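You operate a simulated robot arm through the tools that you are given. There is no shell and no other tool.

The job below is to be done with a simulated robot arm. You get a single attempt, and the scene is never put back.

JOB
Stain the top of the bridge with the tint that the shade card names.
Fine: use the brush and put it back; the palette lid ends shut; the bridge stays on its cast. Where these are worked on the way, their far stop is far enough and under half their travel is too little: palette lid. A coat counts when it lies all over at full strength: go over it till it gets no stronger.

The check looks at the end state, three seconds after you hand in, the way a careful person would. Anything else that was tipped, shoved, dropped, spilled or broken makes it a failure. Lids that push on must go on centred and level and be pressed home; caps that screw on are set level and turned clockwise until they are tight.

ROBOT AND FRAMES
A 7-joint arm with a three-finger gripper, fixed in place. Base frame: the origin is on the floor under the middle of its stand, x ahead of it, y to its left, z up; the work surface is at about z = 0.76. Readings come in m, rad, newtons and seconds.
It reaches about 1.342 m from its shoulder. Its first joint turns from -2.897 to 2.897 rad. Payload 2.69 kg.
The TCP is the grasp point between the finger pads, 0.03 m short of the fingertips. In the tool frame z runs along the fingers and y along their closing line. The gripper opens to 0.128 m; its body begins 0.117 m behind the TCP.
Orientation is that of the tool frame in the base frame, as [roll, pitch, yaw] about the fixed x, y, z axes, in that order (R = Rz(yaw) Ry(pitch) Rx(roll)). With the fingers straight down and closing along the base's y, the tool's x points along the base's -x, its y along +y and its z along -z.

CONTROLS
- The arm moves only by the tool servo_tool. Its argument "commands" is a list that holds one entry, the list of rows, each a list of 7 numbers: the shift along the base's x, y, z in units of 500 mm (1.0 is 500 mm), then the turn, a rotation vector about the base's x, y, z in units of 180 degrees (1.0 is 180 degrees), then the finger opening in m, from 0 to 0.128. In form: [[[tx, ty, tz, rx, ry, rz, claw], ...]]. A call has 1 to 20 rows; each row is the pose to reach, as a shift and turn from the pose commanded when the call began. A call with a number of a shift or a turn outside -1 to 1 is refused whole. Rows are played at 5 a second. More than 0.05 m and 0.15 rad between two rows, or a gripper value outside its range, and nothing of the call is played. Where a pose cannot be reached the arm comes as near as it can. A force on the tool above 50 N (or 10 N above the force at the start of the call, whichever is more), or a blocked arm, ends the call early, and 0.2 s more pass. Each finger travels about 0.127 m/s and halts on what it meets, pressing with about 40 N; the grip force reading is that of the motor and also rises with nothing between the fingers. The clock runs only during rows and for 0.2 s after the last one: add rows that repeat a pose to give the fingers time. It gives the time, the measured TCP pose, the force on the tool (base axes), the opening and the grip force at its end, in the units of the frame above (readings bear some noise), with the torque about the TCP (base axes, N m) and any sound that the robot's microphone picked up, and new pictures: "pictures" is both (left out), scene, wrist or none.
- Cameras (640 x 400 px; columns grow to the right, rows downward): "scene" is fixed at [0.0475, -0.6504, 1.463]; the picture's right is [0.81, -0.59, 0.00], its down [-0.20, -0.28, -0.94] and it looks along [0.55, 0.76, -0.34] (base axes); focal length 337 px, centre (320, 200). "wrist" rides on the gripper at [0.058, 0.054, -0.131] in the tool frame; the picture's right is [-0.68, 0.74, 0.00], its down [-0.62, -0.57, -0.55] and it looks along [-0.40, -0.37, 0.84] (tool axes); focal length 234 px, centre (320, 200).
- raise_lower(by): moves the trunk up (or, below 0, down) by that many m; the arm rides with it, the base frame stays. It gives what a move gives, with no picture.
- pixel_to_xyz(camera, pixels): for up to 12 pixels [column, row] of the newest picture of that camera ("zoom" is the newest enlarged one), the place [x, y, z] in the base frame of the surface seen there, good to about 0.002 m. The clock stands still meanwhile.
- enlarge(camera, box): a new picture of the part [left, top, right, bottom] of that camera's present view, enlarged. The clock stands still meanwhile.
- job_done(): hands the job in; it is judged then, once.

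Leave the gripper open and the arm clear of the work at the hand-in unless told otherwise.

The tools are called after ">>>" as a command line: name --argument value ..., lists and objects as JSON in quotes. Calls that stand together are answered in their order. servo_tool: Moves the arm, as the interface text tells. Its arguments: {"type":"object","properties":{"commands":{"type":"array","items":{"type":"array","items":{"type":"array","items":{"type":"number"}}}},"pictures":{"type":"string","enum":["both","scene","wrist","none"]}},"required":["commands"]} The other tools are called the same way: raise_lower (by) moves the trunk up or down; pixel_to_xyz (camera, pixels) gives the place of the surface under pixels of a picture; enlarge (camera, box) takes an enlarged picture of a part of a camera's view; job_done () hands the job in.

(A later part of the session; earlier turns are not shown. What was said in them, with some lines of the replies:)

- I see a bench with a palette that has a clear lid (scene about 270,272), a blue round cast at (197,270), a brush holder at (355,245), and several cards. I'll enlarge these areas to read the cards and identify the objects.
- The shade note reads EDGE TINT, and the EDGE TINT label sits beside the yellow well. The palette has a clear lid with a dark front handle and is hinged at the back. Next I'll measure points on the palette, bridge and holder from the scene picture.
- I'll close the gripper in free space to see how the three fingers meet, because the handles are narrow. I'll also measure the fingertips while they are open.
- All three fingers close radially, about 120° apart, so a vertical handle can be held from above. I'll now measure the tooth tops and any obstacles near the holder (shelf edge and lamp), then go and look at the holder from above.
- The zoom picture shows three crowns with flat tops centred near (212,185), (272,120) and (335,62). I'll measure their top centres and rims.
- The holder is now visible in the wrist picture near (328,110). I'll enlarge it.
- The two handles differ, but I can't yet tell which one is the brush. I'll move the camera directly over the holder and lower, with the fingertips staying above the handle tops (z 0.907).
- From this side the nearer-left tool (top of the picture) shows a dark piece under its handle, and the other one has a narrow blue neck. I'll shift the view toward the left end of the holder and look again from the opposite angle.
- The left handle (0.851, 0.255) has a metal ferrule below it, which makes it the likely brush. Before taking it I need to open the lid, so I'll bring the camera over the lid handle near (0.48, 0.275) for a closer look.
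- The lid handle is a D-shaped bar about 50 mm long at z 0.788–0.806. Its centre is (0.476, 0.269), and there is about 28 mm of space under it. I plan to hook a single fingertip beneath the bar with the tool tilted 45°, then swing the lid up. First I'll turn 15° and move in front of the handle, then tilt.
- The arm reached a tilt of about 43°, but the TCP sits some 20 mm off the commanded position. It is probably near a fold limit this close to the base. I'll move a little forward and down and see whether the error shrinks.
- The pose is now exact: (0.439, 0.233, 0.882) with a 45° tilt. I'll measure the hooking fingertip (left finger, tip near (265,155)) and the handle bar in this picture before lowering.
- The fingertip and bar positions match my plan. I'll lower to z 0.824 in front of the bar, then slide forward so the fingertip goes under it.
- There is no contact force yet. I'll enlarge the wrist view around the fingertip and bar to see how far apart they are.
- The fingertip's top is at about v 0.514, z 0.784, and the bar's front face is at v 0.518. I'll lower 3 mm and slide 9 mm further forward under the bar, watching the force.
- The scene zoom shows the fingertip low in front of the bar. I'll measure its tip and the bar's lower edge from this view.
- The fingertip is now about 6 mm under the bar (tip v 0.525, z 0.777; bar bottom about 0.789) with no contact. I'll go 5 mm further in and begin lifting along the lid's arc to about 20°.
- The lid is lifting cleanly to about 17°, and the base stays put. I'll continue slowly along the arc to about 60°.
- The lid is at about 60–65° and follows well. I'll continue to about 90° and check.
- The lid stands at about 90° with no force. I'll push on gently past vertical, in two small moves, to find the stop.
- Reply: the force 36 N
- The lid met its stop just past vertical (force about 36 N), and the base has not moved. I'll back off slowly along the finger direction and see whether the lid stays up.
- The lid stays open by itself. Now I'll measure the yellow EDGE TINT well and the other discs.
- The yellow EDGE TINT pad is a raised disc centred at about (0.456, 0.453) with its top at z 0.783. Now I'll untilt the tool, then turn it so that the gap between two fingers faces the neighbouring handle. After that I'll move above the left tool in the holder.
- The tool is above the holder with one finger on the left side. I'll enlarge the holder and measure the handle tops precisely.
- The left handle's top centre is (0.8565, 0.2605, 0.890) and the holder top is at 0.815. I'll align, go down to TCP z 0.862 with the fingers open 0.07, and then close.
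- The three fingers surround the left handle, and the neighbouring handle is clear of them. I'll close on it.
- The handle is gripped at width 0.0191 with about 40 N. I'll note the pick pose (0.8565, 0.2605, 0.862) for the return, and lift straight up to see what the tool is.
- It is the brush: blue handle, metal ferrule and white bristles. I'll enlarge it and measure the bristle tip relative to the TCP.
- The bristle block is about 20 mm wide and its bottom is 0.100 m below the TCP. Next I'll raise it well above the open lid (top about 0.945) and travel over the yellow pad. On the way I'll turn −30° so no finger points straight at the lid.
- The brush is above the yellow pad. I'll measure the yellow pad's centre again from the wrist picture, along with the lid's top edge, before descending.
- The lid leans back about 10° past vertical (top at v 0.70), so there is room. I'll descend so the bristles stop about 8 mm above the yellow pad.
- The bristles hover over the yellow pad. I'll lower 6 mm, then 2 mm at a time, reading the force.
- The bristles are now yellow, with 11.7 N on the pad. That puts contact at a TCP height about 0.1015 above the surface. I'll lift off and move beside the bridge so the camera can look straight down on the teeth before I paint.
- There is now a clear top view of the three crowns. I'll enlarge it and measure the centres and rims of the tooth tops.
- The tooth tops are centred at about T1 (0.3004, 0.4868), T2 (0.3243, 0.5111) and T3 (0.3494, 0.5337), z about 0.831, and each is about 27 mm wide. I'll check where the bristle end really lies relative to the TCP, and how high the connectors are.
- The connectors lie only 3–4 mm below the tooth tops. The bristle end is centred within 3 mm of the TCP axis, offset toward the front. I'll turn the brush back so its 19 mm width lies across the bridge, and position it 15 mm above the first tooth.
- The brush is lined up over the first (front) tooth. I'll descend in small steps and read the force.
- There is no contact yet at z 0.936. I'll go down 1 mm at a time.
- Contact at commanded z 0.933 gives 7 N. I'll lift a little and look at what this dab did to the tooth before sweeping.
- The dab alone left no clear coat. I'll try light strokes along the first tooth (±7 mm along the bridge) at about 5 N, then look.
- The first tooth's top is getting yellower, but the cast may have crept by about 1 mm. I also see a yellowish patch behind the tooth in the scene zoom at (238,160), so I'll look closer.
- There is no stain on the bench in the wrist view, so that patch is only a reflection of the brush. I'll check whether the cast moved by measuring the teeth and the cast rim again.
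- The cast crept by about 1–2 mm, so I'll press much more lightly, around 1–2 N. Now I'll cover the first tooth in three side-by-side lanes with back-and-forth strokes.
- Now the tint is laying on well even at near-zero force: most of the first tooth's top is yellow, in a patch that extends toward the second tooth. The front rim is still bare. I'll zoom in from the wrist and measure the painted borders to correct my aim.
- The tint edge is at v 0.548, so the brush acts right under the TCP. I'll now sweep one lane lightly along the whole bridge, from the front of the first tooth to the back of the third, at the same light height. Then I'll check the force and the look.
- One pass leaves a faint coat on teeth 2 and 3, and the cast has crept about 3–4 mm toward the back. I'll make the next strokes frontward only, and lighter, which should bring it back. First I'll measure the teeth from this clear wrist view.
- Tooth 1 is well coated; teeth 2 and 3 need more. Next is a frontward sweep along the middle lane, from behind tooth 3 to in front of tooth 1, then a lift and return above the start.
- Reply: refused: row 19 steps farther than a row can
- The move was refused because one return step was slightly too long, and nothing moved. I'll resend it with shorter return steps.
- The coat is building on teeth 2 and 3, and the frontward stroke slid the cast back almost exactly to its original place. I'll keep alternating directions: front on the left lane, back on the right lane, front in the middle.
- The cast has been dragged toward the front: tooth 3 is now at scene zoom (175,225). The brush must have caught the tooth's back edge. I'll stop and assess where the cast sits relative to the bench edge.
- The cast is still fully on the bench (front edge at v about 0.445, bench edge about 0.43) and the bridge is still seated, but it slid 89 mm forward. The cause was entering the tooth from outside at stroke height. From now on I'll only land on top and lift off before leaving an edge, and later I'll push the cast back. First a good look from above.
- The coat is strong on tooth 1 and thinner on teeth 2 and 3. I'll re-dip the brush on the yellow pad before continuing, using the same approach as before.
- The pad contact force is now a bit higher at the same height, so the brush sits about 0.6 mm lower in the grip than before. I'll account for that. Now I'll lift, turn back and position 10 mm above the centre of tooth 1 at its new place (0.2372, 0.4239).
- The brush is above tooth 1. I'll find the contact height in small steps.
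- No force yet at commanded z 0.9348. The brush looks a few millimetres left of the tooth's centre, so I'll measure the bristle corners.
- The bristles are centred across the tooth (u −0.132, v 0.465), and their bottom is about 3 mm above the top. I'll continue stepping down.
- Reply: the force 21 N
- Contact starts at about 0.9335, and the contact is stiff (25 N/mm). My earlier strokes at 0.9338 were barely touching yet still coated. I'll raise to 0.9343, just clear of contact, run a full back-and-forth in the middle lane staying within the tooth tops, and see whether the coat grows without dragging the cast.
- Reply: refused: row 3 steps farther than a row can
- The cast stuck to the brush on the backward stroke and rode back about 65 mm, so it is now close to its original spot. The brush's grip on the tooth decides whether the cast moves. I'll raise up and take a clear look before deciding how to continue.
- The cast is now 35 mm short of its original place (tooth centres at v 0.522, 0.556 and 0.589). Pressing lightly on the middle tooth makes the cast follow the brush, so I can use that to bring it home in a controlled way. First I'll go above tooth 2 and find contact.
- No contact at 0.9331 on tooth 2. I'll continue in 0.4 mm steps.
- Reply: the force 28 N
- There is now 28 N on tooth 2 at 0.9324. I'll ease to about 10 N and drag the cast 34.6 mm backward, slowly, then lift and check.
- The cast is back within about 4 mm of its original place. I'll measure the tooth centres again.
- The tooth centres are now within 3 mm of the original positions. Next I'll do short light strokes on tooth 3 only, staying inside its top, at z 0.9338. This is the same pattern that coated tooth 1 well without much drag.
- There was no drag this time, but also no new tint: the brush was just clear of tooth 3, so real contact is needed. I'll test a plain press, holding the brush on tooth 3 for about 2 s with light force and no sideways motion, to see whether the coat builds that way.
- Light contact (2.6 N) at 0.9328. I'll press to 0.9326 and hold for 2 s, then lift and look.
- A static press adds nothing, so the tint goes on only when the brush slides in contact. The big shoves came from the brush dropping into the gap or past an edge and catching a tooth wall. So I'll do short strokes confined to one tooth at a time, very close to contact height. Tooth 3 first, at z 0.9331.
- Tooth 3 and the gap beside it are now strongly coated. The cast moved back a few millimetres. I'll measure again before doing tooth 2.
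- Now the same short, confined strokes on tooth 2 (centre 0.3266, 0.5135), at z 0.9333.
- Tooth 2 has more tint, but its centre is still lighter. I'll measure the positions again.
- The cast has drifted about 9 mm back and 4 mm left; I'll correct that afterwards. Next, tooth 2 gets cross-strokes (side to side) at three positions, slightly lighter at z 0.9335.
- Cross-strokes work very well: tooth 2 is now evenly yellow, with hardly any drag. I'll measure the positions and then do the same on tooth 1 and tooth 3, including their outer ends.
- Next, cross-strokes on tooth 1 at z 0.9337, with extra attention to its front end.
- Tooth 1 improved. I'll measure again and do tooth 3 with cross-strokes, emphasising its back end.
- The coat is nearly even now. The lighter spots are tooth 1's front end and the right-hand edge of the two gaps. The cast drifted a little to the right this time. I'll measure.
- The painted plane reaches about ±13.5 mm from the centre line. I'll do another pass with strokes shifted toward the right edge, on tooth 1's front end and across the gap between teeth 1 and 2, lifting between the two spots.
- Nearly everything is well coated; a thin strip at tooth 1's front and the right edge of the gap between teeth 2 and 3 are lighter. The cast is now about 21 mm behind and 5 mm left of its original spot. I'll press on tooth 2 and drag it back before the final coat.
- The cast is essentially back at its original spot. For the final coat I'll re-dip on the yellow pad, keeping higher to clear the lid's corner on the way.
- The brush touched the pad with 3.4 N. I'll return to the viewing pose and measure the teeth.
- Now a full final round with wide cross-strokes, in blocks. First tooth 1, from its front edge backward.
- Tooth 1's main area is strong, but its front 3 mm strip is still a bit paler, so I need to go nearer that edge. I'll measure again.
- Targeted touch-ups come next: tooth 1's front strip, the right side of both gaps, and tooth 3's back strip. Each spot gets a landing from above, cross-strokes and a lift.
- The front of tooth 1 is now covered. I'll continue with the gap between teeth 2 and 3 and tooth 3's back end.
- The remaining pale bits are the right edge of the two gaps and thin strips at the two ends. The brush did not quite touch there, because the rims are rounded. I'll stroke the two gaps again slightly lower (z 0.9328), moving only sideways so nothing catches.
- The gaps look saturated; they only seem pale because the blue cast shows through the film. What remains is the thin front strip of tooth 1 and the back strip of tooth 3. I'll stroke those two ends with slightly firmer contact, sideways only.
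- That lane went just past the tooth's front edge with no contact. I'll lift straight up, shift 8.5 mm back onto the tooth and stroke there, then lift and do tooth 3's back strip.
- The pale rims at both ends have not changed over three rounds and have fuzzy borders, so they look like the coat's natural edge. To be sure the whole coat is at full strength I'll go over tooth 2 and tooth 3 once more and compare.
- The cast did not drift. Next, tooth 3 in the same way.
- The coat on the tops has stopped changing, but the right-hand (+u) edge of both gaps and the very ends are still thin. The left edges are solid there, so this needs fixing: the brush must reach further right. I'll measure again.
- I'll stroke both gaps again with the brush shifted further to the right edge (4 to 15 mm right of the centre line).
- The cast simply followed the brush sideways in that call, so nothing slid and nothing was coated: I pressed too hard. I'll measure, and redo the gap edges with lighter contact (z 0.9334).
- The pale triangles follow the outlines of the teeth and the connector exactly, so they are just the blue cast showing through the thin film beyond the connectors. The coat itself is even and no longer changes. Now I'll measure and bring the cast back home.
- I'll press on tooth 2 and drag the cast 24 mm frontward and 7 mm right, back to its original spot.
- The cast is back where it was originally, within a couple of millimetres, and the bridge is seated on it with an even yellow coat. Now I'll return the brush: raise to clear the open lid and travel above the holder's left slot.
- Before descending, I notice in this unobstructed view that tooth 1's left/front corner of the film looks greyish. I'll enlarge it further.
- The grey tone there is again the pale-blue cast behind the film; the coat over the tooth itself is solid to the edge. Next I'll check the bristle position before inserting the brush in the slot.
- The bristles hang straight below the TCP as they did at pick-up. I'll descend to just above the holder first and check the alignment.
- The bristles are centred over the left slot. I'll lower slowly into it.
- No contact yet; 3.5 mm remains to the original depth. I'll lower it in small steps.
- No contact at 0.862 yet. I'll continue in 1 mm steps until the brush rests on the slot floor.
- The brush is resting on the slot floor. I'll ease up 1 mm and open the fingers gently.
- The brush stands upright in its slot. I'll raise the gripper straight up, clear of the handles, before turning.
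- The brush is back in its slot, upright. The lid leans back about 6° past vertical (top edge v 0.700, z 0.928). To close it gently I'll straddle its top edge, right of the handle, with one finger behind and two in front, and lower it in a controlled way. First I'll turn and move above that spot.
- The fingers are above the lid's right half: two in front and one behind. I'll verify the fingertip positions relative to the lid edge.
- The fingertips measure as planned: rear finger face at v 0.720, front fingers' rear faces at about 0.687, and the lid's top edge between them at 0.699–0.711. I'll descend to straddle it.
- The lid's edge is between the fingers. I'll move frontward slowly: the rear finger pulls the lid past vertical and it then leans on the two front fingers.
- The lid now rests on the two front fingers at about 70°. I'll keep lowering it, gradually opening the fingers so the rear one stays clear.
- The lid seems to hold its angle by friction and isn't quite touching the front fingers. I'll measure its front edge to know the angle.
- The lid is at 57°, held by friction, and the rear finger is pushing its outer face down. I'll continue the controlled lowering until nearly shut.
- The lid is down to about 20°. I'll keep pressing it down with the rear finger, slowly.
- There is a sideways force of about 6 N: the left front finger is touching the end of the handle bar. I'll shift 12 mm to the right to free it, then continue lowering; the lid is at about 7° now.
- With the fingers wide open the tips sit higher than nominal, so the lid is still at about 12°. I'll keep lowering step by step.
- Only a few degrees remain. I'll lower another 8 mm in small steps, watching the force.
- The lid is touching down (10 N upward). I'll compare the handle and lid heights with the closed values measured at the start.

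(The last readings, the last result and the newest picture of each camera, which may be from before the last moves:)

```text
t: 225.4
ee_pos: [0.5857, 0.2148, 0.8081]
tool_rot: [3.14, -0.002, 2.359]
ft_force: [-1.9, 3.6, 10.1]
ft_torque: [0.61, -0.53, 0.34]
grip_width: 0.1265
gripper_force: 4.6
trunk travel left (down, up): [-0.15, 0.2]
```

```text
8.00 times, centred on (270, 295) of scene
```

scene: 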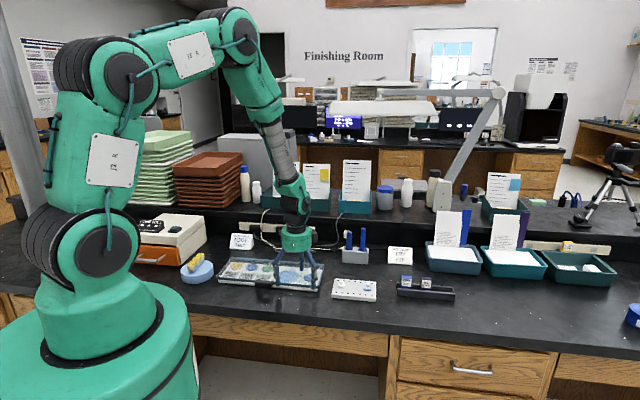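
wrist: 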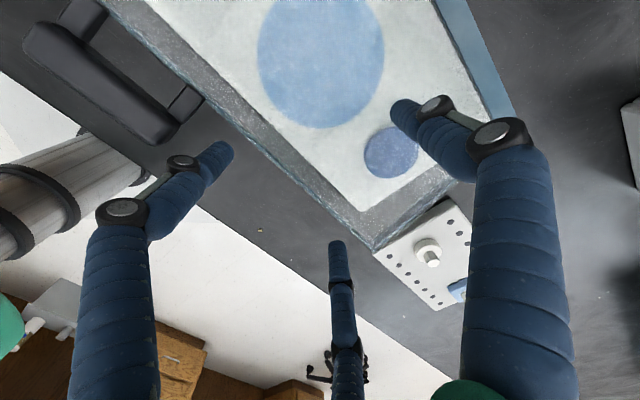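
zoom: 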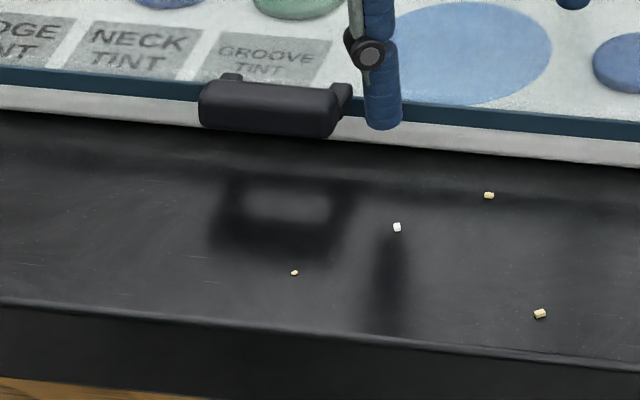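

The handle and lid heights match the closed values from the start exactly, so the lid is shut and the palette has not moved. I'll open the fingers fully and raise straight up.

>>> servo_tool --commands '[[[0, 0, 0.01, 0, 0, 0, 0.128], [0, 0, 0.03, 0, 0, 0, 0.128], [0, 0, 0.08, 0, 0, 0, 0.128], [0, 0, 0.16, 0, 0, 0, 0.128], [0, 0, 0.25, 0, 0, 0, 0.128], [0, 0, 0.34, 0, 0, 0, 0.128], [0, 0, 0.43, 0, 0, 0, 0.128], [0, 0, 0.52, 0, 0, 0, 0.128], [0, 0, 0.6, 0, 0, 0, 0.128], [0, 0, 0.6, 0, 0, 0, 0.128]]]' --pictures "both"

>>> enlarge --camera "scene" --box '[130, 210, 330, 310]'

>>> enlarge --camera "scene" --box '[320, 210, 480, 310]'

>>> enlarge --camera "scene" --box '[175, 250, 223, 280]'

```text
t: 227.6
ee_pos: [0.5832, 0.2168, 1.1101]
tool_rot: [3.141, 0.001, 2.358]
ft_force: [-0.3, -0.3, 0.4]
ft_torque: [0.01, -0.05, -0.01]
grip_width: 0.1279
gripper_force: 0.1
trunk travel left (down, up): [-0.15, 0.2]
```

scene: 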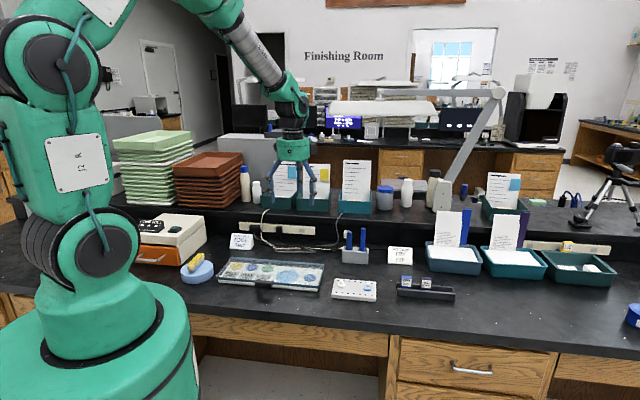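
wrist: 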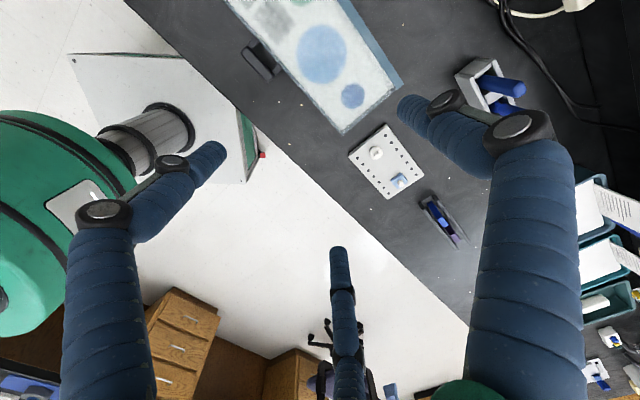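

```text
3.20 times, centred on (230, 260) of scene
```

zoom: 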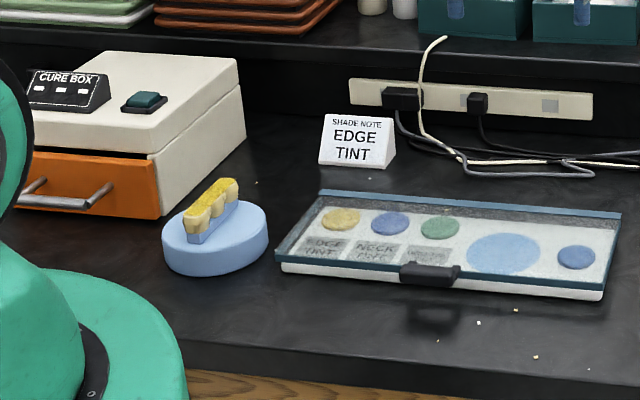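

```text
4.00 times, centred on (400, 260) of scene
```

zoom: 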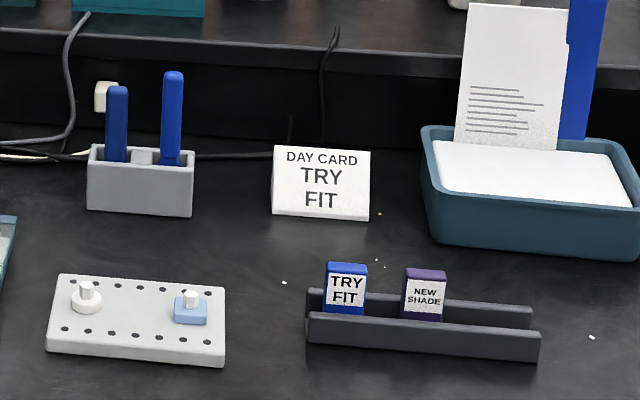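

```text
13.33 times, centred on (199, 265) of scene
```

zoom: 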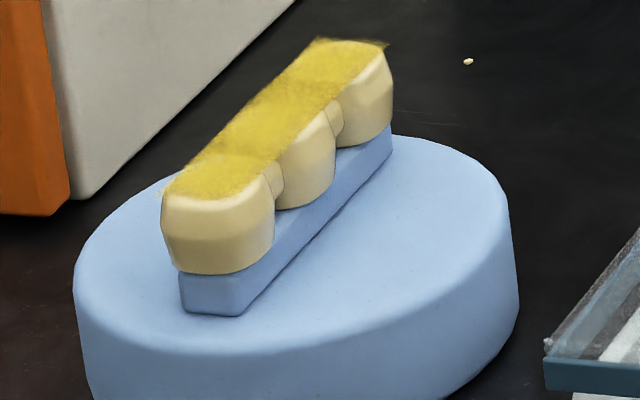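

Everything looks right: the lid is shut, the brush is in its slot, and the bridge is on its cast at the original spot. Before handing in I'll take one unobstructed close look at the coat with the open gripper's camera.

>>> servo_tool --commands '[[[-0.048, 0.071, 0, 0, 0, 0, 0.128], [-0.096, 0.142, 0, 0, 0, 0, 0.128], [-0.144, 0.213, 0, 0, 0, 0, 0.128], [-0.193, 0.283, 0, 0, 0, 0, 0.128], [-0.241, 0.354, 0, 0, 0, 0, 0.128], [-0.289, 0.425, 0, 0, 0, 0, 0.128], [-0.337, 0.496, -0.02, 0, 0, 0, 0.128], [-0.386, 0.567, -0.06, 0, 0, 0, 0.128], [-0.434, 0.637, -0.1, 0, 0, 0, 0.128], [-0.482, 0.708, -0.15, 0, 0, 0, 0.128], [-0.5304, 0.7792, -0.2, 0, 0, 0, 0.128], [-0.5304, 0.7792, -0.256, 0, 0, 0, 0.128], [-0.5304, 0.7792, -0.256, 0, 0, 0, 0.128]]]' --pictures "both"

```text
t: 230.4
ee_pos: [0.3194, 0.6034, 0.9791]
tool_rot: [-3.141, 0.0, 2.357]
ft_force: [0.3, 0.0, 0.0]
ft_torque: [-0.03, 0.0, 0.0]
grip_width: 0.128
gripper_force: 0.1
trunk travel left (down, up): [-0.15, 0.2]
```

scene: 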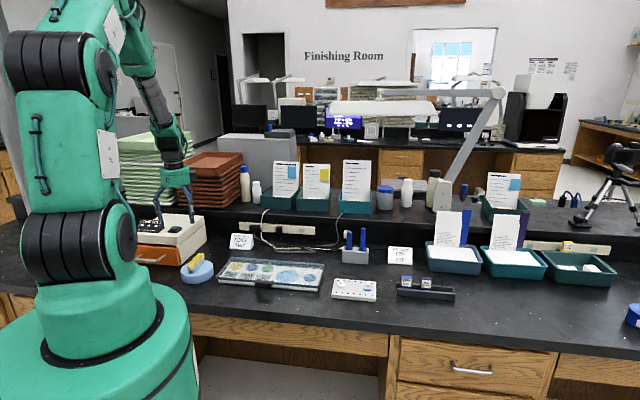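
wrist: 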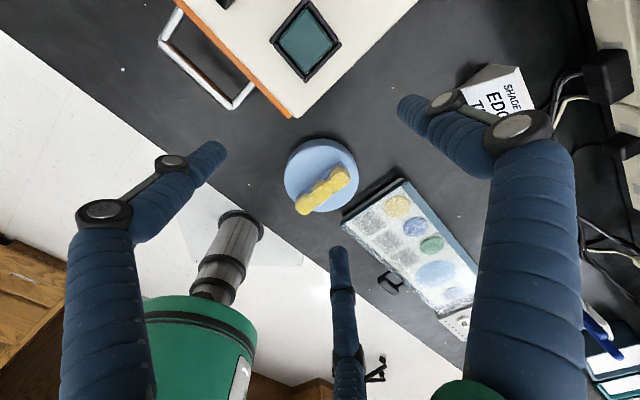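

>>> enlarge --camera "wrist" --box '[280, 130, 364, 222]'

>>> enlarge --camera "wrist" --box '[292, 160, 354, 220]'

>>> pixel_to_xyz --camera "wrist" --pixels '[[305, 204], [323, 190], [340, 177], [298, 209], [348, 171]]'

```text
4.35 times, centred on (322, 176) of wrist
```

zoom: 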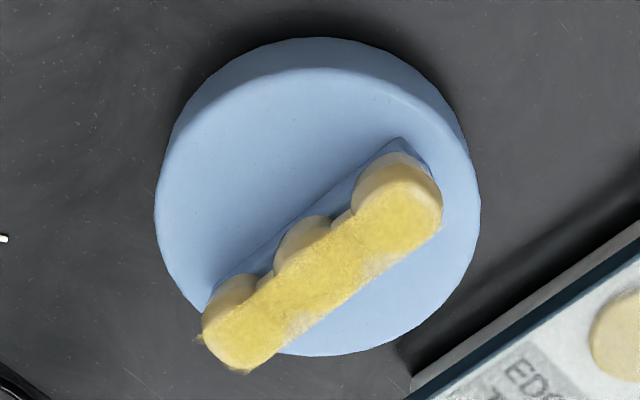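

```text
6.67 times, centred on (323, 190) of wrist
```

zoom: 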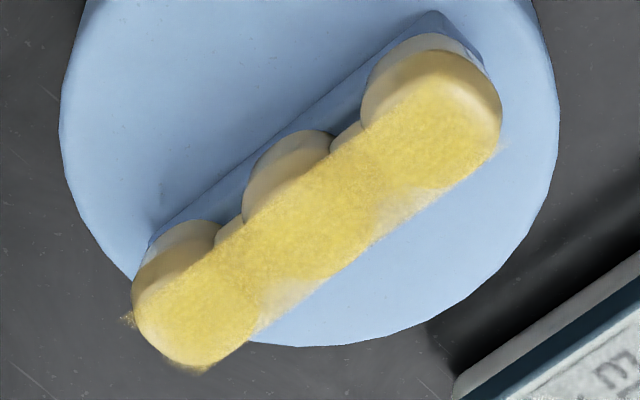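

```text
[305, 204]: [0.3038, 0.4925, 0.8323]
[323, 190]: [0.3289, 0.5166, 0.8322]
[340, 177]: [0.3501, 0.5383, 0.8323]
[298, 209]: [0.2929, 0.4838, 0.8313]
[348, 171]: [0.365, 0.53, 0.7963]
```

>>> enlarge --camera "wrist" --box '[322, 176, 346, 192]'

>>> enlarge --camera "wrist" --box '[306, 194, 330, 210]'

>>> enlarge --camera "wrist" --box '[290, 198, 314, 220]'

>>> enlarge --camera "wrist" --box '[328, 162, 352, 182]'

```text
16.00 times, centred on (334, 184) of wrist
```

zoom: 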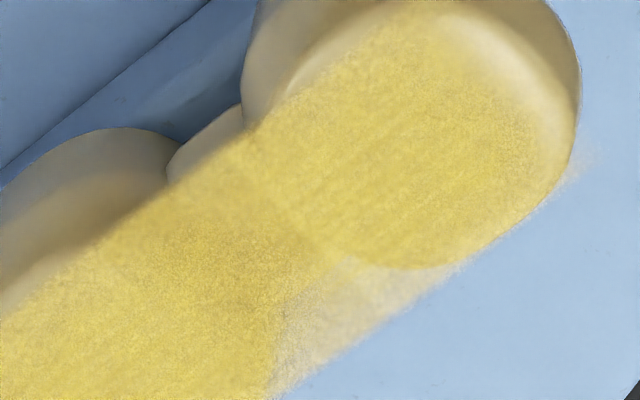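

```text
16.00 times, centred on (318, 202) of wrist
```

zoom: 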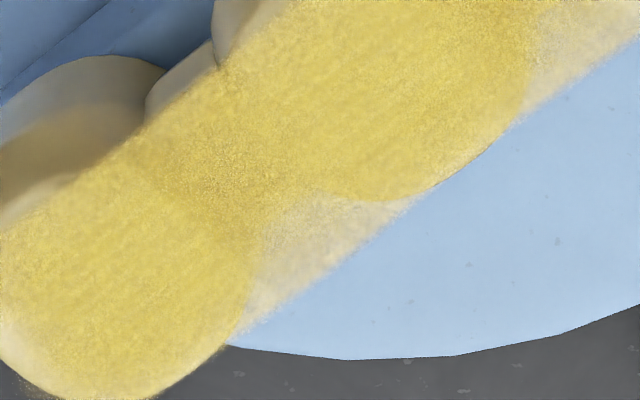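

```text
16.00 times, centred on (302, 209) of wrist
```

zoom: 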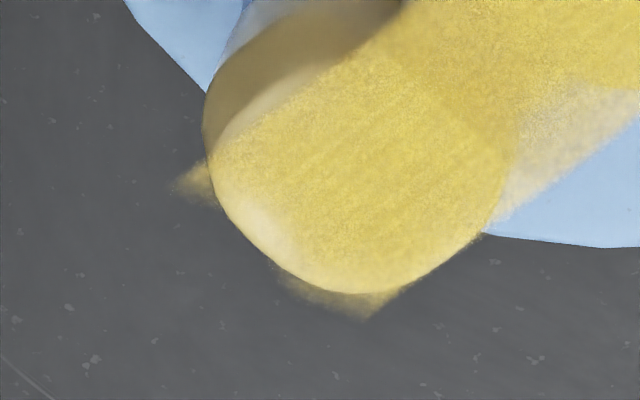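

```text
16.00 times, centred on (340, 172) of wrist
```

zoom: 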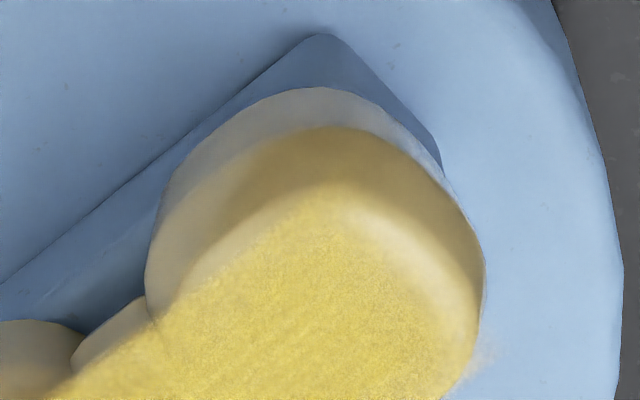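

The close-up shows an even film over the whole top, out to all four corners. The pale crescents are just the tooth rims bulging beyond the film's straight ends, and the gap triangles are film over the blue cast. I'll raise the arm clear, back to its starting area, with the gripper open.

>>> servo_tool --commands '[[[0, 0, 0.09, 0, 0, 0, 0.128], [0, 0, 0.18, 0, 0, 0, 0.128], [0.03, -0.02, 0.26, 0, 0, 0, 0.128], [0.1, -0.066, 0.3, 0, 0, 0, 0.128], [0.17, -0.113, 0.34, 0, 0, 0, 0.128], [0.24, -0.159, 0.38, 0, 0, 0, 0.128], [0.31, -0.206, 0.42, 0, 0, 0, 0.128], [0.3706, -0.2458, 0.44, 0, 0, 0, 0.128], [0.3706, -0.2458, 0.44, 0, 0, 0, 0.128]]]' --pictures "both"

>>> enlarge --camera "scene" --box '[130, 210, 330, 310]'

>>> enlarge --camera "scene" --box '[320, 200, 480, 310]'

```text
t: 232.4
ee_pos: [0.507, 0.481, 1.2022]
tool_rot: [-3.141, -0.001, 2.358]
ft_force: [0.2, -0.5, -0.4]
ft_torque: [0.01, 0.09, 0.02]
grip_width: 0.1281
gripper_force: 0.3
trunk travel left (down, up): [-0.15, 0.2]
```

scene: 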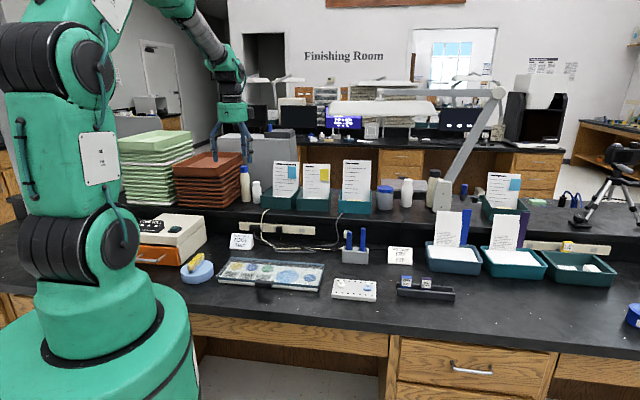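
wrist: 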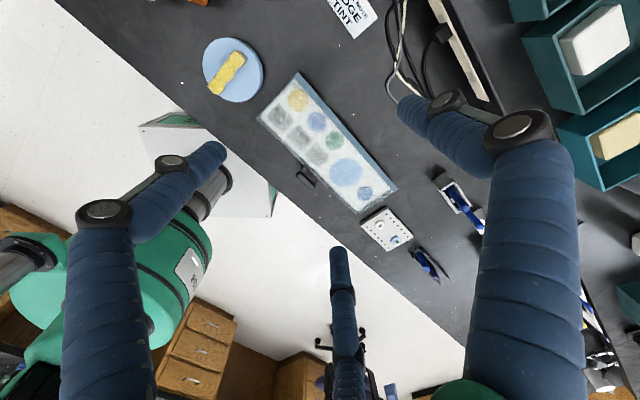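

```text
3.20 times, centred on (230, 260) of scene
```

zoom: 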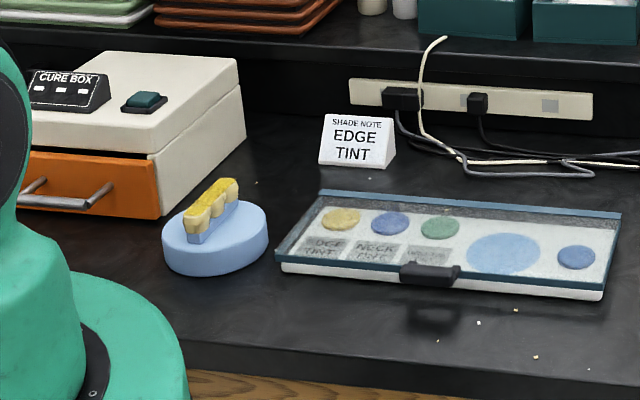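

```text
3.64 times, centred on (400, 255) of scene
```

zoom: 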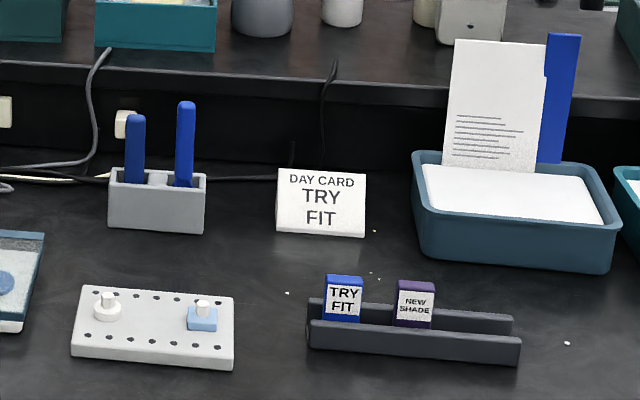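

The arm is clear and the gripper is open. The bridge sits on its cast in its original place with an even EDGE TINT coat. The brush is in its slot, the palette lid is shut, and nothing else has moved. I'm handing the job in.

>>> job_done

```text
The job is handed in.
```

The bridge top is stained with EDGE TINT, the tint the shade card names, and I have handed the job in. I don't have the check's result.

- **Coat:** The yellow film looks even over the three tooth tops, out to its corners, and further strokes made no visible change. I judged full strength by eye. The outermost tooth rims and the film over the two gaps look paler. I took these to be rims beyond the film's edge and the blue cast showing through, but I couldn't confirm it.
- **Bridge and cast:** The bridge is still seated on its cast. While painting, the brush caught the teeth and slid the cast; the worst slide was about 9 cm, towards the front of the bench. I dragged it back to within a few millimetres of where it started.
- **Brush:** It is back upright in its own slot in the holder.
- **Palette lid:** It was opened to its far stop and is shut again. The lid and handle heights match those measured at the start.
- **Everything else:** I saw nothing else moved or spilled. The gripper is open and the arm is clear of the work.
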